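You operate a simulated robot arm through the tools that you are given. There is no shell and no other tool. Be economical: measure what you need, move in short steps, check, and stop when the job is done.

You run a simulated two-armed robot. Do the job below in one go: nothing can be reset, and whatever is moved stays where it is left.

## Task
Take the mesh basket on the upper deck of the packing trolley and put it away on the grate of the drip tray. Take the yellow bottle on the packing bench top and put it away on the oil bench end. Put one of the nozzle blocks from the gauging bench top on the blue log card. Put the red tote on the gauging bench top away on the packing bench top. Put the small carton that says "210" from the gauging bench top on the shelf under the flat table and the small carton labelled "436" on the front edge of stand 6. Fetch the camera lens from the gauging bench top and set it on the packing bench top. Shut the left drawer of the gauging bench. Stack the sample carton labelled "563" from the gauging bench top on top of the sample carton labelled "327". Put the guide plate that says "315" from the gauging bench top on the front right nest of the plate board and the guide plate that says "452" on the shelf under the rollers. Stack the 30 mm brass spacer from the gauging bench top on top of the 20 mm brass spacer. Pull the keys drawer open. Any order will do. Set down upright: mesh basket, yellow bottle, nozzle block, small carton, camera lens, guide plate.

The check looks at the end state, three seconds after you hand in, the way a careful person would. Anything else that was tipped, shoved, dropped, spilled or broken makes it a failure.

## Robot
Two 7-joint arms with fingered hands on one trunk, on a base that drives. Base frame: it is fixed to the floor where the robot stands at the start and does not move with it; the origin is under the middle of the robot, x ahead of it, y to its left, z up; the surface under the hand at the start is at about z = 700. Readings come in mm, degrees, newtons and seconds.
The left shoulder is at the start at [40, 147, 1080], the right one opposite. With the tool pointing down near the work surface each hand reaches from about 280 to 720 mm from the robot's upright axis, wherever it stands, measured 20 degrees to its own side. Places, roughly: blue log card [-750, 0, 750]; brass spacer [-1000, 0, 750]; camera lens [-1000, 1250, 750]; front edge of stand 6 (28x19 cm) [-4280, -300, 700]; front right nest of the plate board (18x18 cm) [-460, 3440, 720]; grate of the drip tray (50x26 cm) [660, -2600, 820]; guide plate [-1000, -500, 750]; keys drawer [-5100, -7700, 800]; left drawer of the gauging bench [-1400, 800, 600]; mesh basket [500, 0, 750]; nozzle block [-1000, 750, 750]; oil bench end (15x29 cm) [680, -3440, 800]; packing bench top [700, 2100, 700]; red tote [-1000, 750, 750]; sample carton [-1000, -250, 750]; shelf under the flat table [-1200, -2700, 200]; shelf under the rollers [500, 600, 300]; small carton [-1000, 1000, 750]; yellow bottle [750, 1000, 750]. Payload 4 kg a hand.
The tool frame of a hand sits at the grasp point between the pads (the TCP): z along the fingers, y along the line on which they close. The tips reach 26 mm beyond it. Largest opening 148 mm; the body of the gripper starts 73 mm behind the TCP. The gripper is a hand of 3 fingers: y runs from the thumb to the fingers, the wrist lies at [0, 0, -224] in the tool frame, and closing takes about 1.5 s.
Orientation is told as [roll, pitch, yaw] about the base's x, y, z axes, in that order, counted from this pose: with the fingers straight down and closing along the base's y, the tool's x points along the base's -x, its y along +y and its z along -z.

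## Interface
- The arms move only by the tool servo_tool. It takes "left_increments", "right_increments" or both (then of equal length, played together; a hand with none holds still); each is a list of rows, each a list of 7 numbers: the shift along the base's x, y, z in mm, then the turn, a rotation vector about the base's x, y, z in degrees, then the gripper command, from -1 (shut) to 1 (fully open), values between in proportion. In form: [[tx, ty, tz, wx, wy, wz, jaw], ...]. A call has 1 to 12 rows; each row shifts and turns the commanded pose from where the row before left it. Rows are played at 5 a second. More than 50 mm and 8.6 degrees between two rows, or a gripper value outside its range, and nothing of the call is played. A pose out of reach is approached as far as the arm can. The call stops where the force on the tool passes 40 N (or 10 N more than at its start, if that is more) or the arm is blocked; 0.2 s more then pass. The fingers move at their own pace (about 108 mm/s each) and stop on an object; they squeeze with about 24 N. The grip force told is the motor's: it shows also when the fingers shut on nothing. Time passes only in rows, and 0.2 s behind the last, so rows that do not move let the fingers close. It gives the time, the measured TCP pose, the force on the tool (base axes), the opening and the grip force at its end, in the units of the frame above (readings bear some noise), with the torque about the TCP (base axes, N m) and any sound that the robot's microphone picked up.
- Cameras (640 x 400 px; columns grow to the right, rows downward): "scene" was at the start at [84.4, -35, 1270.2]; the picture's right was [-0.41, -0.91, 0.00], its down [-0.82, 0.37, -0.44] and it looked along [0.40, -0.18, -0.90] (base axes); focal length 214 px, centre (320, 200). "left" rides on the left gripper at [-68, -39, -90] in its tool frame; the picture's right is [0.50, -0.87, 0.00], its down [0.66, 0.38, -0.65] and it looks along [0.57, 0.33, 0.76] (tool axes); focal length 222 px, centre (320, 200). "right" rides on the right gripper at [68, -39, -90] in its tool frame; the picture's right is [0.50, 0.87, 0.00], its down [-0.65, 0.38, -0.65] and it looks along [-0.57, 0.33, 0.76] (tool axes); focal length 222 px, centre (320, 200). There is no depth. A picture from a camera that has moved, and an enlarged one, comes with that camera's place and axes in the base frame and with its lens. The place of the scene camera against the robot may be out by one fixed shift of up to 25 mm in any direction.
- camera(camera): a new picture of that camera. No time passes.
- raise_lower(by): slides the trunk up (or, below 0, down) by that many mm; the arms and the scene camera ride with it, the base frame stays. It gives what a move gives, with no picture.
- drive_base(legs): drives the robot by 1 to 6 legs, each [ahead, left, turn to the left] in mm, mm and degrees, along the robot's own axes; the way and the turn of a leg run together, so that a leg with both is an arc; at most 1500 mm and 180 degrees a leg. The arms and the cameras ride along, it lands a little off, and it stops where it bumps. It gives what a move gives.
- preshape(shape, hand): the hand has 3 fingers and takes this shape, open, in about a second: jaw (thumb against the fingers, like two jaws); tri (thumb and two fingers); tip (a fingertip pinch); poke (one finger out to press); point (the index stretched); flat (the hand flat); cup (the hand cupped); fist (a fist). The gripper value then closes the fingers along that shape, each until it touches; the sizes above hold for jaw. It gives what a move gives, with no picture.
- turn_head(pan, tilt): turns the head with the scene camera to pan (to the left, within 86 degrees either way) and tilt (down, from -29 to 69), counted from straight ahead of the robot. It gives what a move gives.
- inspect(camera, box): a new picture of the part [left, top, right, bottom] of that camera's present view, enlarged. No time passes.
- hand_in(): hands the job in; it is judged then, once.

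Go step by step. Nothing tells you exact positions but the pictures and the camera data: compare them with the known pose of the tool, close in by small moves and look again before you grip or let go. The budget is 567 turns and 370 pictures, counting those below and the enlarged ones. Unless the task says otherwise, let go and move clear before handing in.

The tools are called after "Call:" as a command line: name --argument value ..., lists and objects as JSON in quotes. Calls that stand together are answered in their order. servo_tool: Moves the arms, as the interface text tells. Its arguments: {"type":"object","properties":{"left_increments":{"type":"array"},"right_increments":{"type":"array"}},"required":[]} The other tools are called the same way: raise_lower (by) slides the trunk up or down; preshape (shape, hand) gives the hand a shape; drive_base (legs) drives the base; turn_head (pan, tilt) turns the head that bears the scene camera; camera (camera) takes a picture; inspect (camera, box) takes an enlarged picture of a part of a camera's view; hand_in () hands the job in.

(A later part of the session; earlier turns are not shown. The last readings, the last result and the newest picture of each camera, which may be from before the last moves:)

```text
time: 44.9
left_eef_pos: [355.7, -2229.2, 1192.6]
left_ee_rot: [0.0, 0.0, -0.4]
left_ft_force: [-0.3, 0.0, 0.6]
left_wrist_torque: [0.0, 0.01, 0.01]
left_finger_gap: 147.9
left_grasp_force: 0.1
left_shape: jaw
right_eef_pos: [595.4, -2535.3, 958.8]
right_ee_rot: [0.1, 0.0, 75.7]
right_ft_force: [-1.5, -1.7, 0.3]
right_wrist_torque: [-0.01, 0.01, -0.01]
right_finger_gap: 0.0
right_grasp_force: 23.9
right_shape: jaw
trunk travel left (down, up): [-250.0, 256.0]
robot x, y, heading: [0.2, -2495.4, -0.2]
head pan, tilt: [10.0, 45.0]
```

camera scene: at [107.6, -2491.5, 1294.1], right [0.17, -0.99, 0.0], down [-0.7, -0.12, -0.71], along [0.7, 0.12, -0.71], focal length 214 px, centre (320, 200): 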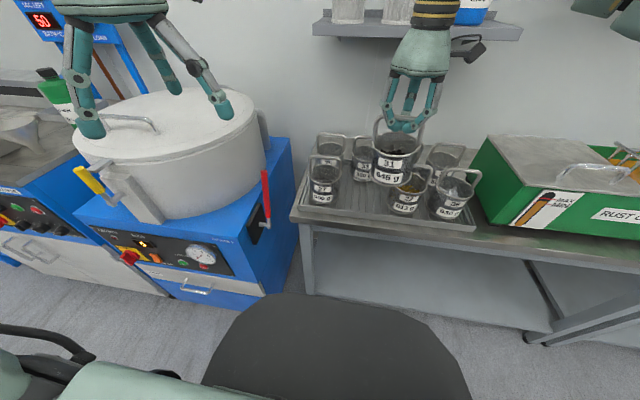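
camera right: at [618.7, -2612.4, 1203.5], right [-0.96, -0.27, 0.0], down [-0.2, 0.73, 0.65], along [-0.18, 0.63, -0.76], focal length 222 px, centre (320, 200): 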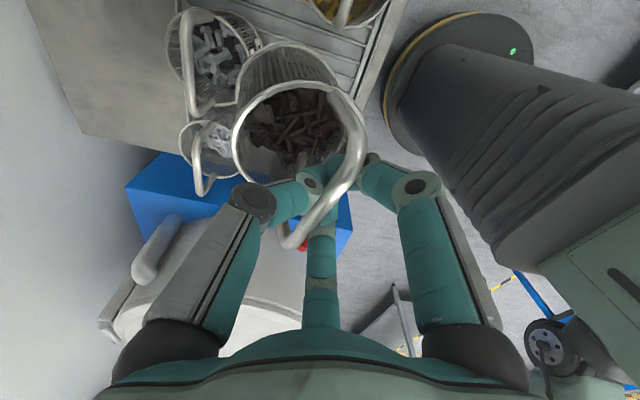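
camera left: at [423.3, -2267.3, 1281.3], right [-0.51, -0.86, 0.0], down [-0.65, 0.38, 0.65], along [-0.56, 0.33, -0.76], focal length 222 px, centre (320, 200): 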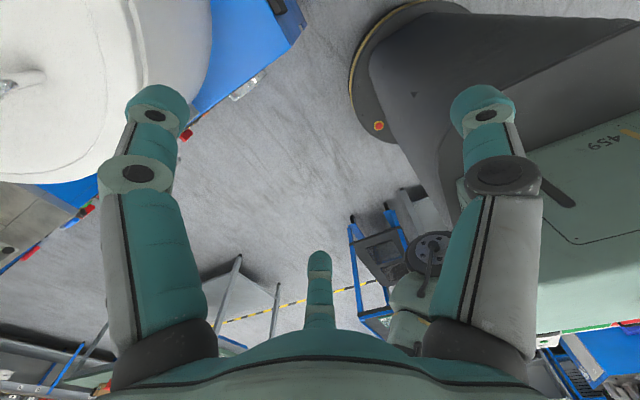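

It rests on the grate. I open part way and check before rising.

Call:
servo_tool --right_increments '[[0, 0, 0, 0, 0, 0, -0.6], [0, 0, 0, 0, 0, 0, -0.3], [0, 0, 0, 0, 0, 0, -0.2], [0, 0, 0, 0, 0, 0, -0.2]]'

Call:
camera --camera "right"

Call:
inspect --camera "scene" --box '[280, 90, 500, 228]'

```text
time: 45.9
left_eef_pos: [354.6, -2227.2, 1192.0]
left_ee_rot: [-0.1, -0.1, -0.2]
left_ft_force: [-0.6, -0.3, -0.7]
left_wrist_torque: [-0.01, -0.02, -0.01]
left_finger_gap: 147.9
left_grasp_force: 0.0
left_shape: jaw
right_eef_pos: [594.7, -2533.9, 959.0]
right_ee_rot: [0.1, 0.1, 75.8]
right_ft_force: [0.4, 0.8, -0.5]
right_wrist_torque: [-0.01, -0.01, -0.04]
right_finger_gap: 58.8
right_grasp_force: 0.0
right_shape: jaw
trunk travel left (down, up): [-250.0, 256.0]
robot x, y, heading: [-1.8, -2495.6, -0.2]
head pan, tilt: [10.0, 45.0]
```

```text
337 pictures are left
camera right: at [617.0, -2608.8, 1049.1], right [-0.96, -0.27, 0.0], down [-0.2, 0.73, 0.65], along [-0.18, 0.63, -0.76], focal length 222 px, centre (320, 200)
```

right: 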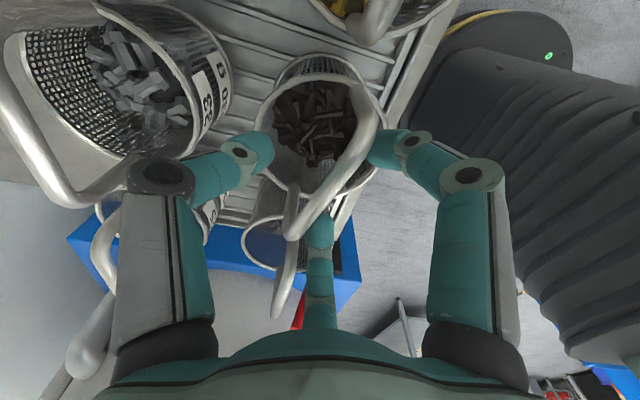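

```text
2.90 times, centred on (390, 159) of scene
camera zoom: at [106.5, -2490.9, 1294.2], right [0.17, -0.99, 0.0], down [-0.7, -0.12, -0.71], along [0.7, 0.12, -0.71], focal length 622 px, centre (117, 319)
```

zoom: 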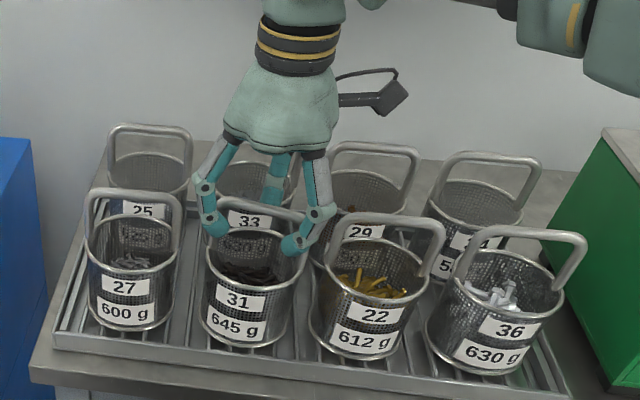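

Released and standing. I rise straight up, and look right for the oil bench end while here.

Call:
servo_tool --right_increments '[[0, 0, 15, 0, 0, 0, -0.2], [0, 0, 30, 0, 0, 0, -0.2], [0, 0, 40, 0, 0, 0, -0.2], [-20, 0, 40, 0, 0, 0, 0], [-40, 0, 30, 0, 0, 0, 1], [-40, -30, 0, 0, 0, 0, 1]]'

Call:
turn_head --pan -20 --tilt 35

Call:
camera --camera "scene"

```text
time: 47.3
left_eef_pos: [354.6, -2230.6, 1193.9]
left_ee_rot: [0.1, -0.1, -0.3]
left_ft_force: [-0.1, 0.1, 0.8]
left_wrist_torque: [0.03, -0.04, 0.01]
left_finger_gap: 147.8
left_grasp_force: 0.0
left_shape: jaw
right_eef_pos: [495.0, -2567.3, 1113.7]
right_ee_rot: [0.1, -0.1, 75.8]
right_ft_force: [0.0, -0.3, 0.4]
right_wrist_torque: [0.03, 0.0, 0.0]
right_finger_gap: 147.8
right_grasp_force: 0.1
right_shape: jaw
trunk travel left (down, up): [-250.0, 256.0]
robot x, y, heading: [-6.3, -2495.6, -0.8]
head pan, tilt: [10.0, 45.0]
```

```text
time: 48.3
left_eef_pos: [354.9, -2229.1, 1190.8]
left_ee_rot: [0.0, 0.0, -0.3]
left_ft_force: [-0.7, -0.3, -0.1]
left_wrist_torque: [-0.01, 0.04, -0.01]
left_finger_gap: 147.8
left_grasp_force: 0.1
left_shape: jaw
right_eef_pos: [494.6, -2564.5, 1113.0]
right_ee_rot: [0.1, 0.1, 75.8]
right_ft_force: [0.2, -0.4, -0.5]
right_wrist_torque: [-0.04, 0.04, 0.0]
right_finger_gap: 147.7
right_grasp_force: 0.1
right_shape: jaw
trunk travel left (down, up): [-250.0, 256.0]
robot x, y, heading: [0.6, -2492.8, -0.4]
head pan, tilt: [-20.0, 35.0]
```

```text
335 pictures are left
camera scene: at [108.8, -2535.2, 1309.0], right [-0.35, -0.94, 0.0], down [-0.54, 0.2, -0.82], along [0.77, -0.28, -0.57], focal length 214 px, centre (320, 200)
```

scene: 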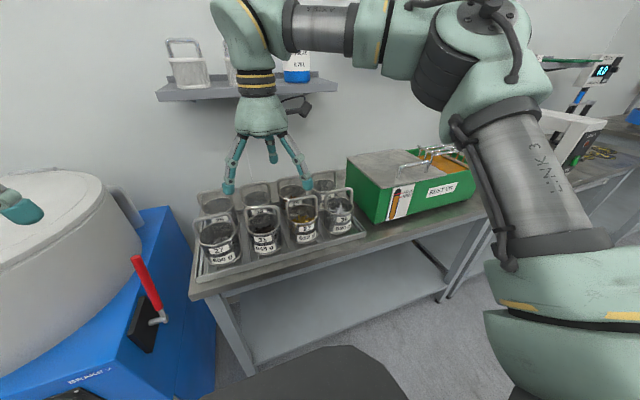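

The basket is put away. I draw the right hand in and drive back toward the gauging bench, turning to face it.

Call:
servo_tool --right_increments '[[-40, -40, 20, 0, 0, -7.6, 1], [-40, -40, 20, 0, 0, -7.6, 1], [-40, -40, 20, 0, 0, -7.6, 1], [-30, -20, 20, 0, 0, -7.6, 1], [0, 0, 0, 0, 0, -7.6, 1], [0, 0, 0, 0, 0, -7.6, 1], [0, 0, 0, 0, 0, -7.6, 1], [0, 0, 0, 0, 0, -7.6, 1], [0, 0, 0, 0, 0, -7.6, 1], [0, 0, 0, 0, 0, -7.6, 1]]'

Call:
drive_base --legs '[[-150, 0, 0], [0, 1050, 0], [0, 0, 180]]'

Call:
turn_head --pan -40 --tilt 30

Call:
camera --camera "scene"

Call:
turn_head --pan 30 --tilt 30

Call:
camera --camera "scene"

```text
refused: row 1 steps farther than a row can; nothing moved
```

```text
time: 62.0
left_eef_pos: [-497.2, -1721.9, 1191.8]
left_ee_rot: [-0.1, 0.0, -179.7]
left_ft_force: [-0.7, 0.8, -0.3]
left_wrist_torque: [-0.01, 0.02, 0.0]
left_finger_gap: 148.1
left_grasp_force: 0.1
left_shape: jaw
right_eef_pos: [-640.3, -1387.7, 1113.3]
right_ee_rot: [0.1, 0.1, -103.5]
right_ft_force: [0.5, 0.7, 0.3]
right_wrist_torque: [-0.02, -0.03, 0.0]
right_finger_gap: 148.0
right_grasp_force: 0.1
right_shape: jaw
trunk travel left (down, up): [-250.0, 256.0]
robot x, y, heading: [-142.8, -1452.8, -179.7]
head pan, tilt: [-20.0, 35.0]
```

```text
time: 62.9
left_eef_pos: [-497.0, -1721.9, 1191.1]
left_ee_rot: [0.0, 0.0, -179.6]
left_ft_force: [0.3, -0.1, 0.2]
left_wrist_torque: [-0.04, 0.03, -0.03]
left_finger_gap: 147.6
left_grasp_force: 0.1
left_shape: jaw
right_eef_pos: [-639.3, -1386.3, 1112.8]
right_ee_rot: [0.1, 0.1, -103.5]
right_ft_force: [-0.7, 0.8, -0.4]
right_wrist_torque: [0.03, -0.03, 0.01]
right_finger_gap: 147.9
right_grasp_force: 0.1
right_shape: jaw
trunk travel left (down, up): [-250.0, 256.0]
robot x, y, heading: [-141.6, -1451.9, -179.9]
head pan, tilt: [-40.0, 30.0]
```

```text
334 pictures are left
camera scene: at [-225.7, -1403.5, 1316.8], right [0.64, 0.77, 0.0], down [0.39, -0.32, -0.87], along [-0.67, 0.55, -0.5], focal length 214 px, centre (320, 200)
```

scene: 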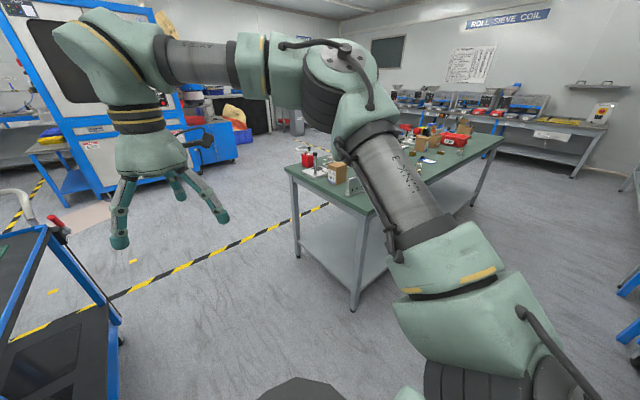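

```text
time: 64.3
left_eef_pos: [-496.4, -1721.6, 1191.8]
left_ee_rot: [0.0, 0.0, -179.7]
left_ft_force: [0.8, -0.2, 0.7]
left_wrist_torque: [-0.02, -0.02, 0.0]
left_finger_gap: 147.8
left_grasp_force: 0.1
left_shape: jaw
right_eef_pos: [-640.7, -1386.7, 1113.9]
right_ee_rot: [0.1, 0.1, -103.6]
right_ft_force: [0.0, 0.2, 1.1]
right_wrist_torque: [-0.01, -0.01, -0.01]
right_finger_gap: 148.0
right_grasp_force: 0.0
right_shape: jaw
trunk travel left (down, up): [-250.0, 256.0]
robot x, y, heading: [-139.7, -1451.3, -179.7]
head pan, tilt: [30.0, 30.0]
```

```text
333 pictures are left
camera scene: at [-234.1, -1506.7, 1316.8], right [-0.5, 0.86, 0.0], down [0.43, 0.25, -0.87], along [-0.75, -0.44, -0.5], focal length 214 px, centre (320, 200)
```

scene: 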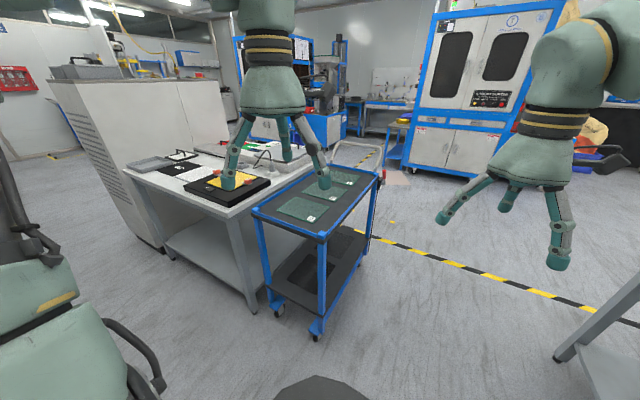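

The gauging bench lies to the right. I drive alongside it, keeping hands high, and look over its top.

Call:
drive_base --legs '[[100, -1000, 0]]'

Call:
turn_head --pan 0 --tilt 38

Call:
camera --camera "scene"

Call:
turn_head --pan -45 --tilt 30

Call:
camera --camera "scene"

```text
time: 69.5
left_eef_pos: [-601.8, -717.4, 1192.0]
left_ee_rot: [0.0, 0.0, -179.9]
left_ft_force: [0.2, 0.1, -0.3]
left_wrist_torque: [0.04, -0.02, 0.0]
left_finger_gap: 148.0
left_grasp_force: 0.1
left_shape: jaw
right_eef_pos: [-744.1, -382.3, 1113.3]
right_ee_rot: [0.1, 0.1, -103.8]
right_ft_force: [0.1, 1.2, -0.2]
right_wrist_torque: [0.03, 0.02, -0.01]
right_finger_gap: 148.2
right_grasp_force: 0.1
right_shape: jaw
trunk travel left (down, up): [-250.0, 256.0]
robot x, y, heading: [-245.8, -449.0, -180.0]
head pan, tilt: [30.0, 30.0]
```

```text
time: 70.4
left_eef_pos: [-601.5, -719.6, 1191.3]
left_ee_rot: [0.0, 0.0, -179.8]
left_ft_force: [0.1, -0.5, 0.0]
left_wrist_torque: [0.01, 0.03, 0.03]
left_finger_gap: 147.7
left_grasp_force: 0.1
left_shape: jaw
right_eef_pos: [-743.0, -382.4, 1113.6]
right_ee_rot: [0.2, 0.1, -103.7]
right_ft_force: [-0.1, 0.4, 0.5]
right_wrist_torque: [0.0, -0.02, -0.02]
right_finger_gap: 148.2
right_grasp_force: 0.1
right_shape: jaw
trunk travel left (down, up): [-250.0, 256.0]
robot x, y, heading: [-246.1, -451.4, -179.9]
head pan, tilt: [0.0, 38.0]
```

```text
332 pictures are left
camera scene: at [-345.6, -460.0, 1304.4], right [0.0, 1.0, 0.0], down [0.62, 0.0, -0.79], along [-0.79, 0.0, -0.62], focal length 214 px, centre (320, 200)
```

scene: 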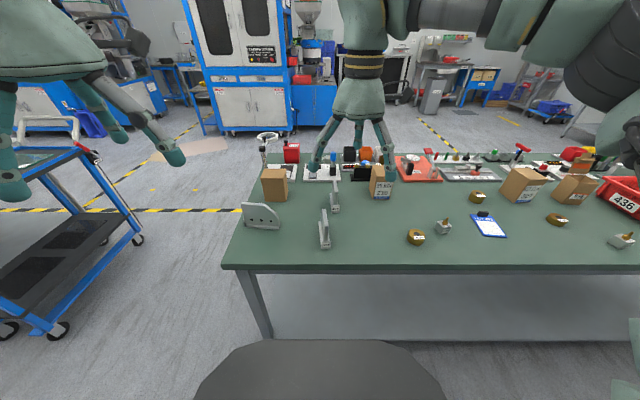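

```text
time: 71.5
left_eef_pos: [-601.6, -718.3, 1192.0]
left_ee_rot: [0.0, 0.0, -179.9]
left_ft_force: [0.2, -0.6, 0.2]
left_wrist_torque: [0.03, 0.01, -0.02]
left_finger_gap: 148.0
left_grasp_force: 0.0
left_shape: jaw
right_eef_pos: [-743.6, -382.9, 1113.2]
right_ee_rot: [0.0, 0.1, -103.8]
right_ft_force: [-0.3, 0.2, -0.7]
right_wrist_torque: [0.02, 0.03, 0.02]
right_finger_gap: 148.1
right_grasp_force: 0.0
right_shape: jaw
trunk travel left (down, up): [-250.0, 256.0]
robot x, y, heading: [-247.3, -444.9, -180.0]
head pan, tilt: [-45.0, 30.0]
```

```text
331 pictures are left
camera scene: at [-323.4, -395.9, 1316.8], right [0.71, 0.71, 0.0], down [0.35, -0.35, -0.87], along [-0.61, 0.61, -0.5], focal length 214 px, centre (320, 200)
```

scene: 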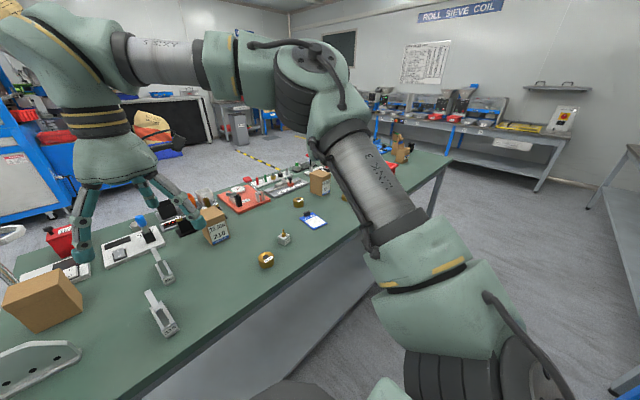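

The bench carries guide plates, cartons, spacers, the log card and a tote. I draw the right hand up and turn it straight, then zoom in.

Call:
servo_tool --right_increments '[[30, 20, 15, 0, 0, -7.6, 1], [30, 20, 15, 0, 0, -7.6, 1], [30, 20, 15, 0, 0, -7.6, 1], [30, 20, 15, 0, 0, -7.6, 1], [0, 20, 15, 0, 0, -7.6, 1], [0, 20, 0, 0, 0, -7.6, 1], [0, 0, 0, 0, 0, -7.6, 1], [0, 0, 0, 0, 0, -7.6, 1], [0, 0, 0, 0, 0, -7.6, 1], [0, 0, 0, 0, 0, -7.6, 1]]'

Call:
turn_head --pan -5 --tilt 40

Call:
inspect --camera "scene" --box '[200, 100, 440, 250]'

Call:
inspect --camera "scene" --box '[400, 100, 640, 250]'

```text
time: 73.8
left_eef_pos: [-601.3, -718.8, 1191.8]
left_ee_rot: [0.1, 0.0, -179.9]
left_ft_force: [0.0, -0.8, 0.2]
left_wrist_torque: [-0.01, 0.0, -0.03]
left_finger_gap: 148.0
left_grasp_force: 0.0
left_shape: jaw
right_eef_pos: [-624.9, -262.5, 1187.6]
right_ee_rot: [0.1, 0.2, -179.8]
right_ft_force: [0.3, -0.2, 0.1]
right_wrist_torque: [-0.05, 0.03, 0.02]
right_finger_gap: 148.0
right_grasp_force: 0.1
right_shape: jaw
trunk travel left (down, up): [-250.0, 256.0]
robot x, y, heading: [-249.2, -446.8, -179.9]
head pan, tilt: [-45.0, 30.0]
```

```text
time: 74.8
left_eef_pos: [-602.5, -718.8, 1192.1]
left_ee_rot: [-0.1, 0.0, -179.9]
left_ft_force: [0.6, 0.2, 0.0]
left_wrist_torque: [-0.01, 0.01, -0.01]
left_finger_gap: 148.0
left_grasp_force: 0.1
left_shape: jaw
right_eef_pos: [-623.9, -263.6, 1188.5]
right_ee_rot: [0.1, 0.0, -179.8]
right_ft_force: [0.2, -1.0, 0.5]
right_wrist_torque: [-0.01, -0.01, 0.0]
right_finger_gap: 147.9
right_grasp_force: 0.0
right_shape: jaw
trunk travel left (down, up): [-250.0, 256.0]
robot x, y, heading: [-247.0, -449.6, -180.0]
head pan, tilt: [-5.0, 40.0]
```

```text
2.67 times, centred on (320, 175) of scene
camera zoom: at [-344.0, -452.2, 1301.4], right [0.09, 1.0, 0.0], down [0.64, -0.06, -0.77], along [-0.76, 0.07, -0.64], focal length 572 px, centre (320, 267)
```

zoom: 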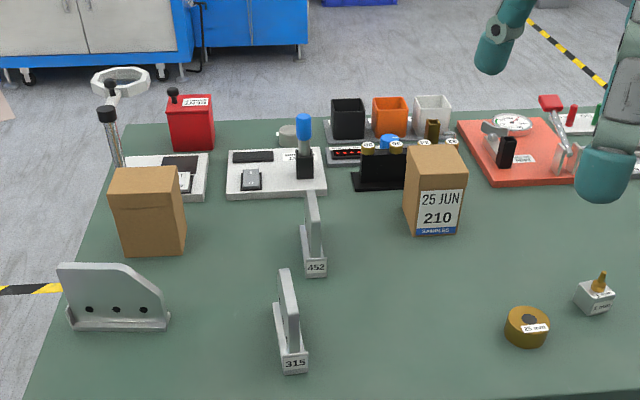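

```text
2.67 times, centred on (520, 175) of scene
camera zoom: at [-344.0, -452.2, 1301.4], right [0.09, 1.0, 0.0], down [0.64, -0.06, -0.77], along [-0.76, 0.07, -0.64], focal length 572 px, centre (-213, 267)
```

zoom: 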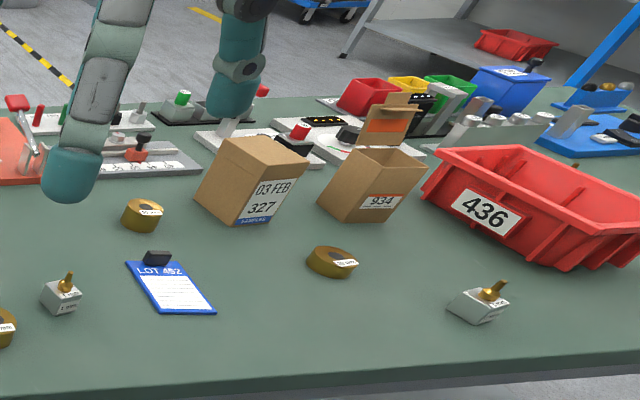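

I can read 315 and 452 on guide plates, 210 and 327 on cartons with a SAMPLES band, and 436 on the red tote. I drive on along the bench to survey the rest.

Call:
drive_base --legs '[[0, -1000, 0]]'

Call:
turn_head --pan -5 --tilt 38

Call:
camera --camera "scene"

Call:
inspect --camera "scene" --box '[40, 90, 280, 240]'

Call:
inspect --camera "scene" --box '[280, 90, 520, 240]'

```text
time: 80.0
left_eef_pos: [-603.4, 279.2, 1191.7]
left_ee_rot: [0.1, -0.1, -179.9]
left_ft_force: [-0.4, 0.0, 0.8]
left_wrist_torque: [0.03, 0.02, 0.0]
left_finger_gap: 148.0
left_grasp_force: 0.1
left_shape: jaw
right_eef_pos: [-624.8, 735.3, 1188.2]
right_ee_rot: [0.0, 0.2, -179.8]
right_ft_force: [0.6, -0.6, -0.1]
right_wrist_torque: [0.03, -0.01, 0.02]
right_finger_gap: 147.9
right_grasp_force: 0.0
right_shape: jaw
trunk travel left (down, up): [-250.0, 256.0]
robot x, y, heading: [-243.6, 550.9, -180.3]
head pan, tilt: [-5.0, 40.0]
```

```text
time: 80.6
left_eef_pos: [-602.2, 278.6, 1191.4]
left_ee_rot: [-0.1, 0.0, -179.9]
left_ft_force: [0.1, -0.3, -0.4]
left_wrist_torque: [0.02, 0.0, 0.01]
left_finger_gap: 147.8
left_grasp_force: 0.1
left_shape: jaw
right_eef_pos: [-625.1, 734.1, 1189.0]
right_ee_rot: [0.2, 0.1, -179.8]
right_ft_force: [-0.1, -0.2, -0.1]
right_wrist_torque: [-0.02, 0.0, 0.01]
right_finger_gap: 147.9
right_grasp_force: 0.1
right_shape: jaw
trunk travel left (down, up): [-250.0, 256.0]
robot x, y, heading: [-245.3, 548.2, -179.9]
head pan, tilt: [-5.0, 38.0]
```

```text
328 pictures are left
camera scene: at [-346.4, 545.9, 1304.4], right [0.09, 1.0, 0.0], down [0.61, -0.05, -0.79], along [-0.78, 0.07, -0.62], focal length 214 px, centre (320, 200)
```

scene: 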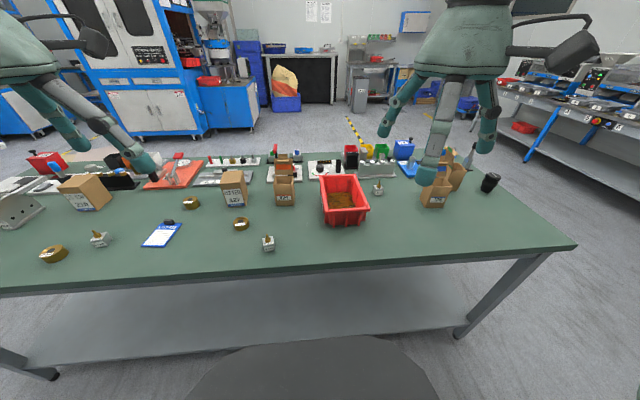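

```text
2.67 times, centred on (160, 165) of scene
camera zoom: at [-346.4, 545.9, 1304.4], right [0.09, 1.0, 0.0], down [0.61, -0.05, -0.79], along [-0.78, 0.07, -0.62], focal length 572 px, centre (747, 293)
```

zoom: 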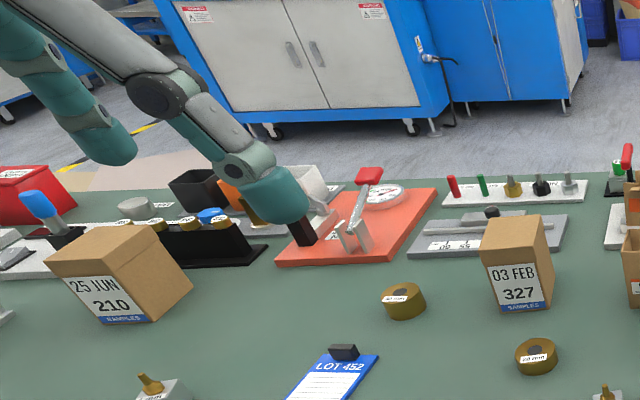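

```text
2.67 times, centred on (400, 165) of scene
camera zoom: at [-346.4, 545.9, 1304.4], right [0.09, 1.0, 0.0], down [0.61, -0.05, -0.79], along [-0.78, 0.07, -0.62], focal length 572 px, centre (107, 293)
```

zoom: 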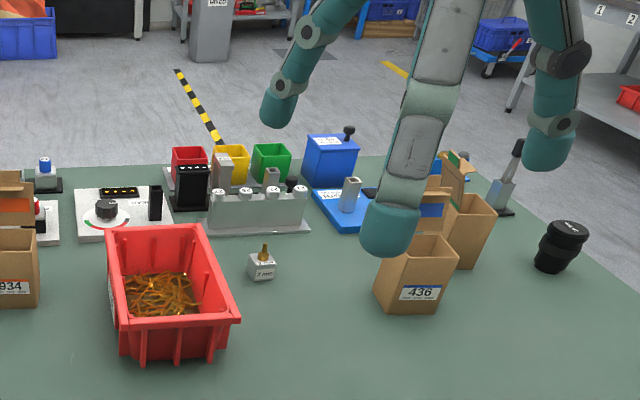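

Surveyed: small open cartons 934, 436 and one behind it, the lens at the right end, and the tote is filled. I start with the local jobs: drive back to about y = 100, closer to the bench, for the nozzle block and log card.

Call:
drive_base --legs '[[60, 450, 0]]'

Call:
turn_head --pan 0 --tilt 45

Call:
camera --camera "scene"

Call:
inspect --camera "scene" --box '[160, 110, 400, 260]'

Call:
camera --camera "left"

```text
time: 83.3
left_eef_pos: [-660.8, -166.6, 1192.0]
left_ee_rot: [0.0, 0.0, -179.7]
left_ft_force: [0.6, 0.0, 0.0]
left_wrist_torque: [-0.01, 0.02, 0.01]
left_finger_gap: 147.8
left_grasp_force: 0.2
left_shape: jaw
right_eef_pos: [-684.7, 289.3, 1188.7]
right_ee_rot: [0.0, 0.1, -179.6]
right_ft_force: [-0.5, -0.6, 0.6]
right_wrist_torque: [-0.01, 0.0, -0.03]
right_finger_gap: 147.9
right_grasp_force: 0.0
right_shape: jaw
trunk travel left (down, up): [-250.0, 256.0]
robot x, y, heading: [-304.4, 105.0, -179.6]
head pan, tilt: [-5.0, 38.0]
```

```text
time: 84.0
left_eef_pos: [-660.7, -165.7, 1192.3]
left_ee_rot: [0.0, -0.1, -179.7]
left_ft_force: [0.1, -0.2, 0.8]
left_wrist_torque: [0.01, -0.03, 0.0]
left_finger_gap: 148.1
left_grasp_force: 0.0
left_shape: jaw
right_eef_pos: [-685.1, 288.4, 1187.7]
right_ee_rot: [0.1, 0.1, -179.6]
right_ft_force: [-0.4, -0.7, -0.3]
right_wrist_torque: [0.01, 0.01, 0.03]
right_finger_gap: 147.8
right_grasp_force: 0.0
right_shape: jaw
trunk travel left (down, up): [-250.0, 256.0]
robot x, y, heading: [-306.3, 102.1, -179.4]
head pan, tilt: [0.0, 45.0]
```

```text
325 pictures are left
camera scene: at [-400.4, 92.4, 1294.2], right [0.0, 1.0, 0.0], down [0.71, 0.0, -0.71], along [-0.71, 0.0, -0.71], focal length 214 px, centre (320, 200)
```

scene: 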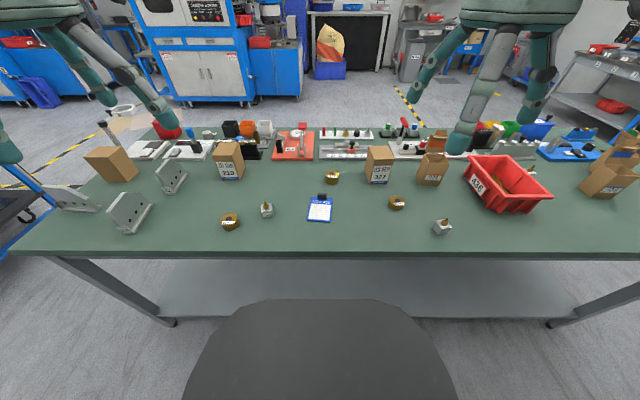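

```text
2.67 times, centred on (280, 185) of scene
camera zoom: at [-400.4, 92.4, 1294.2], right [0.0, 1.0, 0.0], down [0.71, 0.0, -0.71], along [-0.71, 0.0, -0.71], focal length 572 px, centre (427, 240)
```

zoom: 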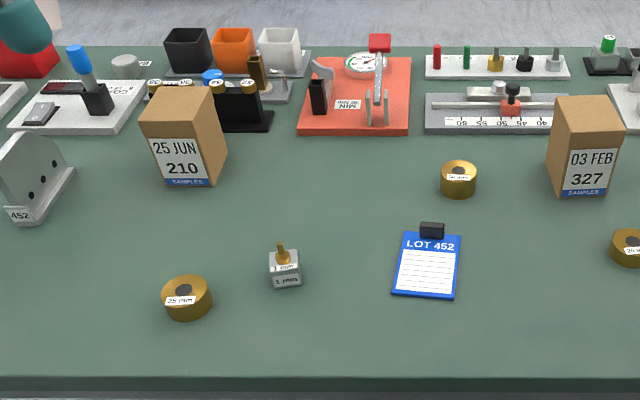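

```text
323 pictures are left
camera left: at [-727.6, -128.5, 1281.4], right [0.5, 0.87, 0.0], down [0.66, -0.38, 0.65], along [0.57, -0.32, -0.76], focal length 222 px, centre (320, 200)
```

left: 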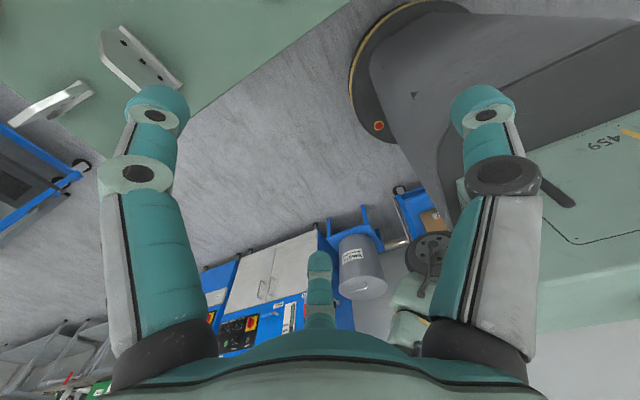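

I read the spacer labels more closely.

Call:
inspect --camera "scene" --box '[205, 195, 285, 245]'

Call:
inspect --camera "scene" --box '[292, 150, 372, 200]'

Call:
inspect --camera "scene" --box '[372, 185, 452, 235]'

```text
8.00 times, centred on (245, 220) of scene
camera zoom: at [-400.4, 92.4, 1294.2], right [0.0, 1.0, 0.0], down [0.71, 0.0, -0.71], along [-0.71, 0.0, -0.71], focal length 1716 px, centre (920, 40)
```

zoom: 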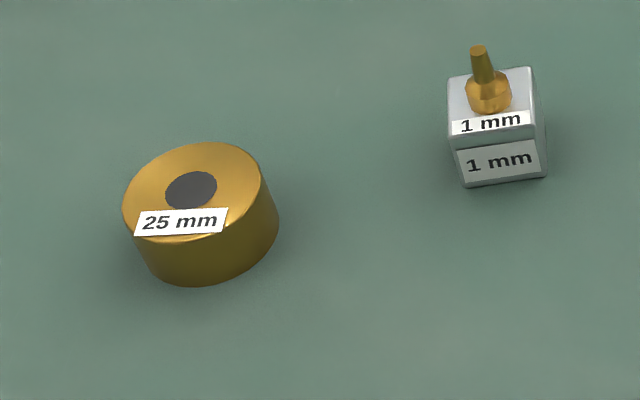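

```text
8.00 times, centred on (332, 175) of scene
camera zoom: at [-400.4, 92.4, 1294.2], right [0.0, 1.0, 0.0], down [0.71, 0.0, -0.71], along [-0.71, 0.0, -0.71], focal length 1716 px, centre (224, 400)
```

zoom: 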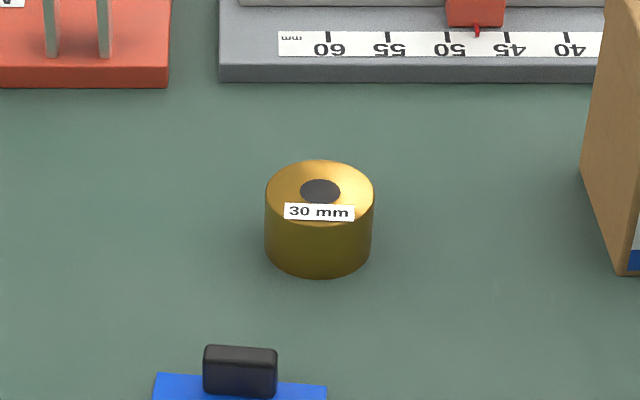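

```text
8.00 times, centred on (412, 210) of scene
camera zoom: at [-400.4, 92.4, 1294.2], right [0.0, 1.0, 0.0], down [0.71, 0.0, -0.71], along [-0.71, 0.0, -0.71], focal length 1716 px, centre (-416, 120)
```

zoom: 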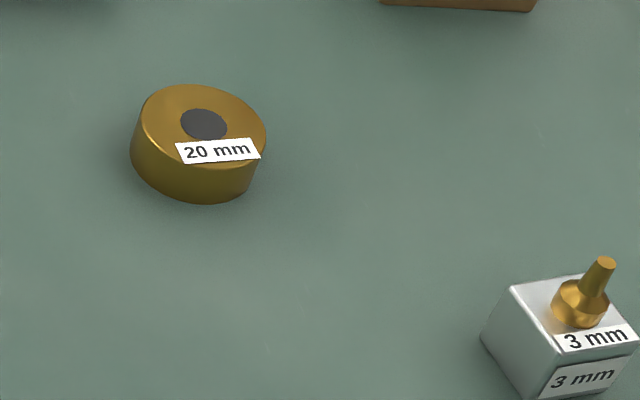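

The 30 mm spacer is near [-1054, 137] and the 20 mm near [-914, 353]. First the 1 mm nozzle block near [-875, -82]: I bring the left hand over it.

Call:
servo_tool --left_increments '[[-27, 10, -27, 0, 0, 0, 1], [-27, 10, -27, 0, 0, 0, 1], [-27, 10, -27, 0, 0, 0, 1], [-27, 10, -27, 0, 0, 0, 1], [-27, 10, -27, 0, 0, 0, 1], [-27, 10, -27, 0, 0, 0, 1], [-27, 10, -27, 0, 0, 0, 1], [-27, 10, -27, 0, 0, 0, 1]]'

Call:
camera --camera "left"

Call:
camera --camera "scene"

```text
time: 85.8
left_eef_pos: [-850.7, -104.4, 981.9]
left_ee_rot: [-0.1, -0.2, -179.8]
left_ft_force: [0.6, 0.3, 0.2]
left_wrist_torque: [0.0, 0.05, -0.03]
left_finger_gap: 148.1
left_grasp_force: 0.0
left_shape: jaw
left hand out of reach, approached as far as the arm can: row 7, 8
right_eef_pos: [-683.7, 288.0, 1188.2]
right_ee_rot: [0.1, 0.0, -179.6]
right_ft_force: [0.7, 0.0, 0.0]
right_wrist_torque: [0.01, -0.01, 0.0]
right_finger_gap: 147.8
right_grasp_force: 0.1
right_shape: jaw
trunk travel left (down, up): [-250.0, 256.0]
robot x, y, heading: [-307.9, 104.5, -179.7]
head pan, tilt: [0.0, 45.0]
```

```text
319 pictures are left
camera left: at [-917.7, -66.4, 1072.7], right [0.5, 0.87, 0.0], down [0.66, -0.38, 0.65], along [0.57, -0.32, -0.76], focal length 222 px, centre (320, 200)
```

left: 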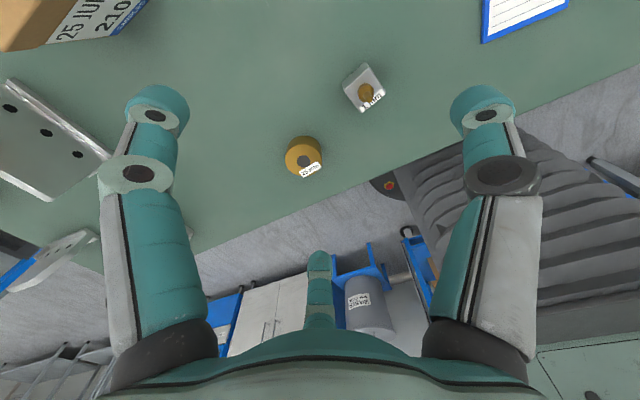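

```text
318 pictures are left
camera scene: at [-399.6, 92.6, 1294.2], right [0.0, 1.0, 0.0], down [0.71, 0.0, -0.71], along [-0.71, 0.0, -0.71], focal length 214 px, centre (320, 200)
```

scene: 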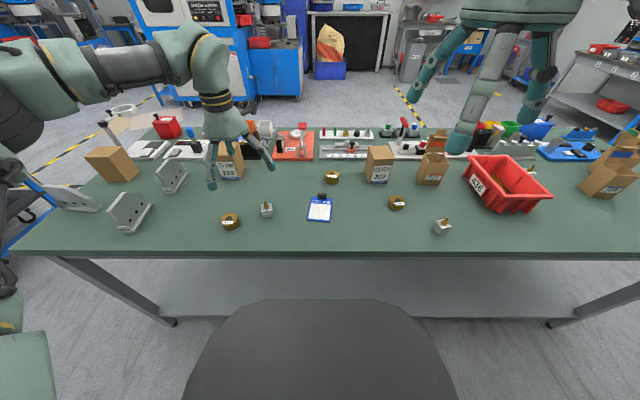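

The left arm ran out of reach; I drive 80 mm closer to the bench.

Call:
drive_base --legs '[[80, 0, 0]]'

Call:
servo_tool --left_increments '[[0, 0, -30, 0, 0, 0, 1], [0, 0, -30, 0, 0, 0, 1]]'

Call:
camera --camera "left"

```text
time: 86.9
left_eef_pos: [-929.4, -105.2, 981.9]
left_ee_rot: [-0.1, -0.2, -179.9]
left_ft_force: [0.6, 0.2, -0.8]
left_wrist_torque: [0.02, -0.01, 0.04]
left_finger_gap: 147.8
left_grasp_force: 0.1
left_shape: jaw
right_eef_pos: [-763.4, 288.8, 1188.2]
right_ee_rot: [0.1, -0.1, -179.6]
right_ft_force: [-0.6, -0.1, 0.4]
right_wrist_torque: [0.01, -0.02, 0.03]
right_finger_gap: 147.8
right_grasp_force: 0.0
right_shape: jaw
trunk travel left (down, up): [-250.0, 256.0]
robot x, y, heading: [-387.8, 101.0, -179.6]
head pan, tilt: [0.0, 45.0]
```

```text
time: 87.5
left_eef_pos: [-927.2, -108.0, 922.7]
left_ee_rot: [-0.2, -0.2, -179.7]
left_ft_force: [0.3, 0.2, -0.5]
left_wrist_torque: [-0.01, 0.0, 0.0]
left_finger_gap: 148.0
left_grasp_force: 0.1
left_shape: jaw
left hand out of reach, approached as far as the arm can: row 2
right_eef_pos: [-764.9, 288.8, 1188.0]
right_ee_rot: [0.2, 0.2, -179.6]
right_ft_force: [-0.1, -0.4, 0.3]
right_wrist_torque: [-0.02, -0.01, 0.03]
right_finger_gap: 147.7
right_grasp_force: 0.0
right_shape: jaw
trunk travel left (down, up): [-250.0, 256.0]
robot x, y, heading: [-382.5, 105.0, -179.7]
head pan, tilt: [0.0, 45.0]
```

```text
317 pictures are left
camera left: at [-995.8, -69.7, 1012.2], right [0.5, 0.87, 0.0], down [0.66, -0.38, 0.65], along [0.57, -0.32, -0.76], focal length 222 px, centre (320, 200)
```

left: 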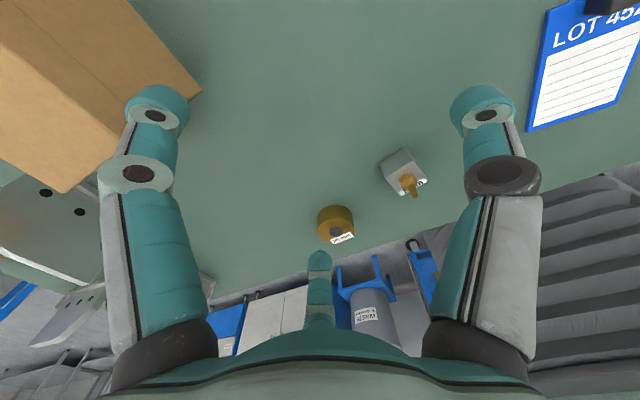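

I re-aim: from the wrist views the block is nearer [-825, -54]. I move the left hand above it.

Call:
servo_tool --left_increments '[[33, 8, -12, 0, 0, 0, 1], [33, 8, -12, 0, 0, 0, 1], [33, 8, -12, 0, 0, 0, 1], [33, 8, -12, 0, 0, 0, 1]]'

Call:
camera --camera "left"

Call:
inspect --camera "scene" --box '[180, 140, 400, 278]'

```text
time: 88.5
left_eef_pos: [-794.0, -74.7, 873.8]
left_ee_rot: [0.0, 0.0, -179.8]
left_ft_force: [0.5, -0.2, -1.3]
left_wrist_torque: [0.0, 0.01, 0.04]
left_finger_gap: 148.0
left_grasp_force: 0.0
left_shape: jaw
right_eef_pos: [-764.0, 288.6, 1186.9]
right_ee_rot: [0.0, 0.0, -179.6]
right_ft_force: [-0.2, -0.1, 0.0]
right_wrist_torque: [0.02, -0.01, -0.02]
right_finger_gap: 147.6
right_grasp_force: 0.1
right_shape: jaw
trunk travel left (down, up): [-250.0, 256.0]
robot x, y, heading: [-388.9, 104.6, -179.8]
head pan, tilt: [0.0, 45.0]
```

```text
316 pictures are left
camera left: at [-862.3, -36.9, 965.0], right [0.5, 0.87, 0.0], down [0.66, -0.38, 0.65], along [0.57, -0.32, -0.76], focal length 222 px, centre (320, 200)
```

left: 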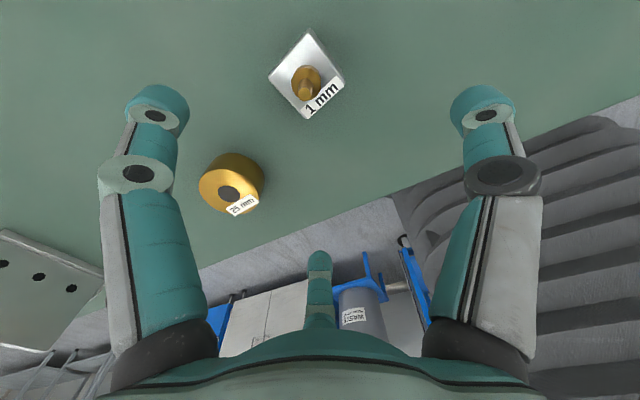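

```text
2.90 times, centred on (290, 209) of scene
camera zoom: at [-479.4, 92.7, 1294.2], right [0.0, 1.0, 0.0], down [0.71, 0.0, -0.71], along [-0.71, 0.0, -0.71], focal length 622 px, centre (407, 174)
```

zoom: 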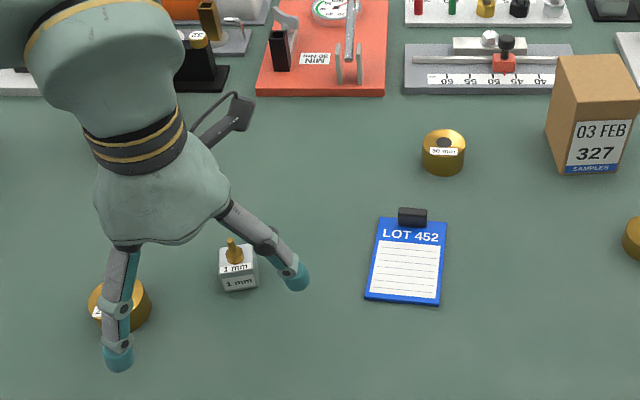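

Triangulating three views puts the block at about [-838, -58] with its centre at z ≈ 808, so the table is near z = 790. I align over it with a 9° turn and a narrower opening.

Call:
servo_tool --left_increments '[[-15, 6, 0, 0, 0, 4.5, 0.3], [-15, 6, 0, 0, 0, 4.5, 0.3], [-14, 4, -4, 0, 0, 0, 0.3], [0, 0, -6, 0, 0, 0, 0.3]]'

Call:
camera --camera "left"

Call:
inspect --camera "scene" --box '[180, 140, 400, 278]'

```text
time: 89.5
left_eef_pos: [-838.9, -61.2, 865.4]
left_ee_rot: [-0.1, -0.1, -170.7]
left_ft_force: [0.2, -0.2, -1.2]
left_wrist_torque: [0.01, 0.03, 0.03]
left_finger_gap: 96.6
left_grasp_force: 0.0
left_shape: jaw
right_eef_pos: [-763.5, 288.6, 1188.2]
right_ee_rot: [0.2, 0.1, -179.6]
right_ft_force: [0.0, -0.5, -0.4]
right_wrist_torque: [0.01, -0.01, -0.04]
right_finger_gap: 148.0
right_grasp_force: 0.0
right_shape: jaw
trunk travel left (down, up): [-250.0, 256.0]
robot x, y, heading: [-385.9, 105.8, -179.8]
head pan, tilt: [0.0, 45.0]
```

```text
314 pictures are left
camera left: at [-911.4, -33.7, 955.7], right [0.35, 0.94, 0.0], down [0.71, -0.27, 0.65], along [0.61, -0.23, -0.76], focal length 222 px, centre (320, 200)
```

left: 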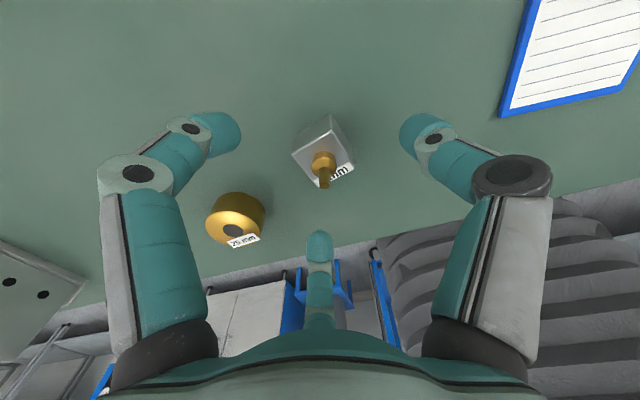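

```text
2.90 times, centred on (290, 209) of scene
camera zoom: at [-479.7, 92.6, 1294.2], right [0.0, 1.0, 0.0], down [0.71, 0.0, -0.71], along [-0.71, 0.0, -0.71], focal length 622 px, centre (407, 174)
```

zoom: 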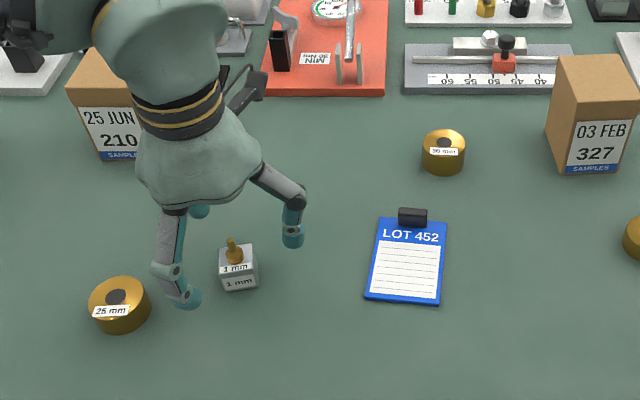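

Centred to about 2 mm. I lower carefully.

Call:
servo_tool --left_increments '[[-1, 1, -20, 0, 0, 0, 0.3], [-1, 1, -15, 0, 0, 0, 0.3], [0, 0, -5, 0, 0, 0, 0.3]]'

Call:
camera --camera "left"

Call:
inspect --camera "scene" --box '[210, 190, 310, 252]'

```text
time: 90.3
left_eef_pos: [-833.3, -74.6, 834.7]
left_ee_rot: [-0.2, -0.1, -170.7]
left_ft_force: [0.0, 0.1, 1.1]
left_wrist_torque: [0.01, 0.0, -0.01]
left_finger_gap: 96.7
left_grasp_force: 0.0
left_shape: jaw
left hand out of reach, approached as far as the arm can: row 1, 2
right_eef_pos: [-763.4, 288.6, 1188.4]
right_ee_rot: [0.1, 0.2, -179.7]
right_ft_force: [-0.1, 0.1, -0.1]
right_wrist_torque: [0.02, -0.02, -0.01]
right_finger_gap: 148.0
right_grasp_force: 0.0
right_shape: jaw
trunk travel left (down, up): [-250.0, 256.0]
robot x, y, heading: [-384.7, 101.5, -179.7]
head pan, tilt: [0.0, 45.0]
```

```text
312 pictures are left
camera left: at [-905.6, -47.0, 924.3], right [0.35, 0.94, 0.0], down [0.71, -0.27, 0.65], along [0.61, -0.23, -0.76], focal length 222 px, centre (320, 200)
```

left: 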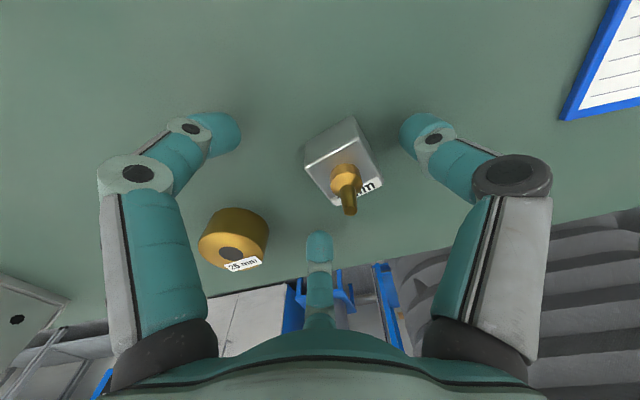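

```text
6.40 times, centred on (260, 221) of scene
camera zoom: at [-480.0, 92.6, 1294.2], right [0.0, 1.0, 0.0], down [0.71, 0.0, -0.71], along [-0.71, 0.0, -0.71], focal length 1373 px, centre (704, 66)
```

zoom: 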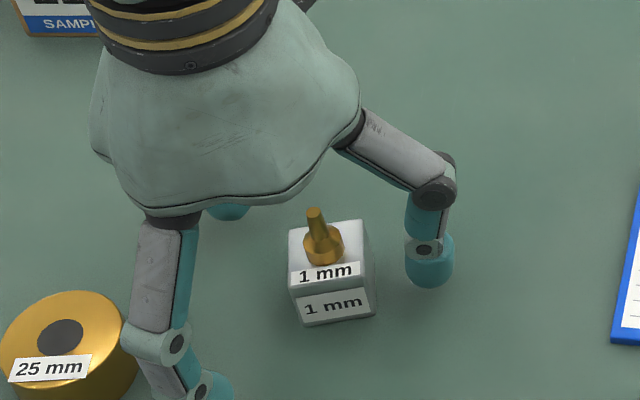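

The arm is hampered by a joint limit at this height. I raise the trunk 110 mm to work at the nominal height and then come down again.

Call:
raise_lower --by 110

Call:
servo_tool --left_increments '[[0, 0, -25, 0, 0, 0, 0.3], [0, 0, -25, 0, 0, 0, 0.3], [0, 0, -20, 0, 0, 0, 0.3]]'

```text
time: 91.7
left_eef_pos: [-834.3, -75.0, 943.9]
left_ee_rot: [-0.1, -0.1, -170.8]
left_ft_force: [-0.1, 0.3, 0.8]
left_wrist_torque: [-0.01, 0.01, 0.04]
left_finger_gap: 96.4
left_grasp_force: 0.1
left_shape: jaw
right_eef_pos: [-763.0, 288.5, 1296.7]
right_ee_rot: [0.1, 0.1, -179.6]
right_ft_force: [-0.3, 0.4, 1.1]
right_wrist_torque: [-0.01, -0.03, 0.02]
right_finger_gap: 147.8
right_grasp_force: 0.1
right_shape: jaw
trunk travel left (down, up): [-360.0, 146.0]
robot x, y, heading: [-382.5, 105.1, -179.9]
head pan, tilt: [0.0, 45.0]
```

```text
time: 92.5
left_eef_pos: [-820.2, -102.2, 896.8]
left_ee_rot: [-0.2, 0.0, -170.8]
left_ft_force: [-1.1, -0.8, 0.3]
left_wrist_torque: [0.03, 0.01, -0.01]
left_finger_gap: 96.7
left_grasp_force: 0.0
left_shape: jaw
left hand out of reach, approached as far as the arm can: row 1, 2, 3
right_eef_pos: [-763.9, 288.8, 1296.1]
right_ee_rot: [0.2, 0.1, -179.7]
right_ft_force: [-0.2, -0.7, 0.0]
right_wrist_torque: [-0.01, 0.01, 0.0]
right_finger_gap: 147.9
right_grasp_force: 0.0
right_shape: jaw
trunk travel left (down, up): [-360.0, 146.0]
robot x, y, heading: [-384.7, 103.3, -179.9]
head pan, tilt: [0.0, 45.0]
```

Going down makes it worse, so a wrist limit is likely. I lower the trunk back and try the hand turned by -90° instead (the block is square).

Call:
raise_lower --by -110

Call:
servo_tool --left_increments '[[15, -5, 30, 0, 0, -7.5, 0.3], [0, 0, 30, 0, 0, -7.5, 0.3], [0, 0, 30, 0, 0, -7.5, 0.3], [0, 0, 0, 0, 0, -7.5, 0.3], [0, 0, 0, 0, 0, -7.5, 0.3], [0, 0, 0, 0, 0, -7.5, 0.3], [0, 0, 0, 0, 0, -7.5, 0.3], [0, 0, 0, 0, 0, -7.5, 0.3], [0, 0, 0, 0, 0, -7.5, 0.3], [0, 0, 0, 0, 0, -7.5, 0.3], [0, 0, 0, 0, 0, -7.5, 0.3], [0, 0, 0, 0, 0, -7.5, 0.3]]'

Call:
camera --camera "scene"

```text
time: 93.3
left_eef_pos: [-822.5, -94.8, 849.7]
left_ee_rot: [-1.3, -1.5, -171.2]
left_ft_force: [5.6, 2.9, 29.6]
left_wrist_torque: [1.68, 0.24, -0.36]
left_finger_gap: 97.1
left_grasp_force: 0.1
left_shape: jaw
right_eef_pos: [-759.3, 292.2, 1240.1]
right_ee_rot: [0.2, -0.2, -179.6]
right_ft_force: [0.0, 0.1, 0.1]
right_wrist_torque: [0.01, 0.0, -0.01]
right_finger_gap: 148.0
right_grasp_force: 0.0
right_shape: jaw
trunk travel left (down, up): [-303.0, 203.0]
robot x, y, heading: [-383.6, 103.0, -179.8]
head pan, tilt: [0.0, 45.0]
stopped: the force on the tool passed its limit at 60 N (the readings are from after the stop); the commanded pose is now the measured one
```

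```text
time: 95.9
left_eef_pos: [-809.0, -102.7, 935.9]
left_ee_rot: [-1.1, -1.1, 98.9]
left_ft_force: [-0.1, -0.6, -0.2]
left_wrist_torque: [0.0, 0.02, 0.01]
left_finger_gap: 96.4
left_grasp_force: 0.0
left_shape: jaw
right_eef_pos: [-763.2, 288.5, 1240.2]
right_ee_rot: [0.1, 0.2, -179.5]
right_ft_force: [1.1, 0.7, 0.5]
right_wrist_torque: [-0.03, 0.05, 0.0]
right_finger_gap: 148.0
right_grasp_force: 0.1
right_shape: jaw
trunk travel left (down, up): [-303.0, 203.0]
robot x, y, heading: [-385.2, 103.6, -179.7]
head pan, tilt: [0.0, 45.0]
```

```text
310 pictures are left
camera scene: at [-480.1, 92.5, 1346.5], right [0.0, 1.0, 0.0], down [0.71, 0.0, -0.71], along [-0.71, 0.0, -0.71], focal length 214 px, centre (320, 200)
```

scene: 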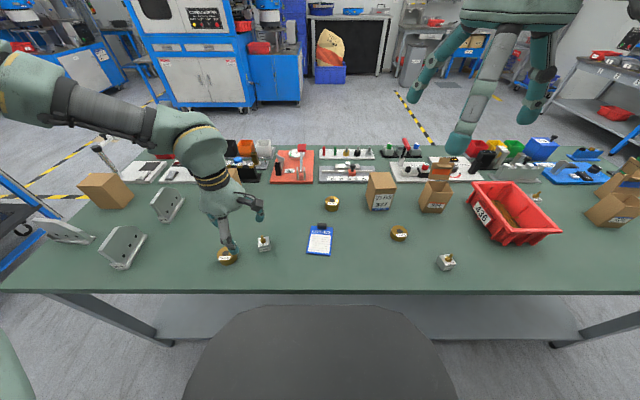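

The fingers touched something at the spacer while the trunk lowered; both objects still stand. I look from the wrist before moving on.

Call:
camera --camera "left"

Call:
inspect --camera "scene" --box '[180, 170, 340, 270]'

```text
309 pictures are left
camera left: at [-782.2, -31.9, 1027.4], right [0.93, -0.36, 0.01], down [-0.28, -0.72, 0.64], along [-0.22, -0.59, -0.77], focal length 222 px, centre (320, 200)
```

left: 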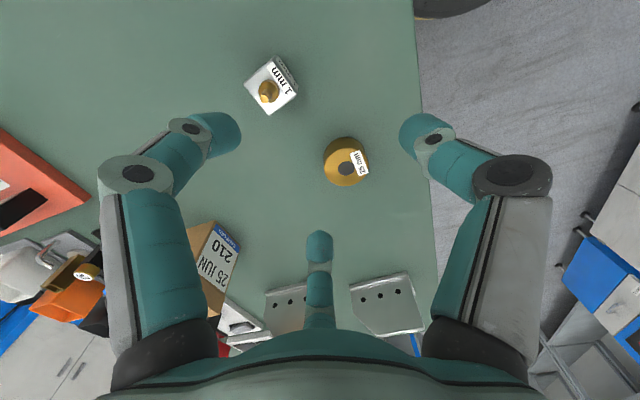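

```text
4.00 times, centred on (260, 220) of scene
camera zoom: at [-480.1, 92.5, 1346.5], right [0.0, 1.0, 0.0], down [0.71, 0.0, -0.71], along [-0.71, 0.0, -0.71], focal length 858 px, centre (560, 120)
```

zoom: 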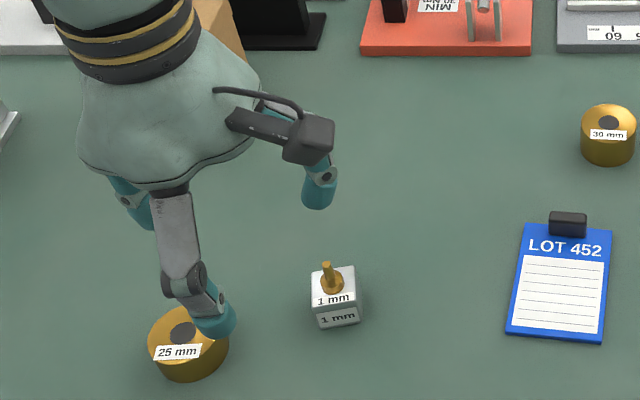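

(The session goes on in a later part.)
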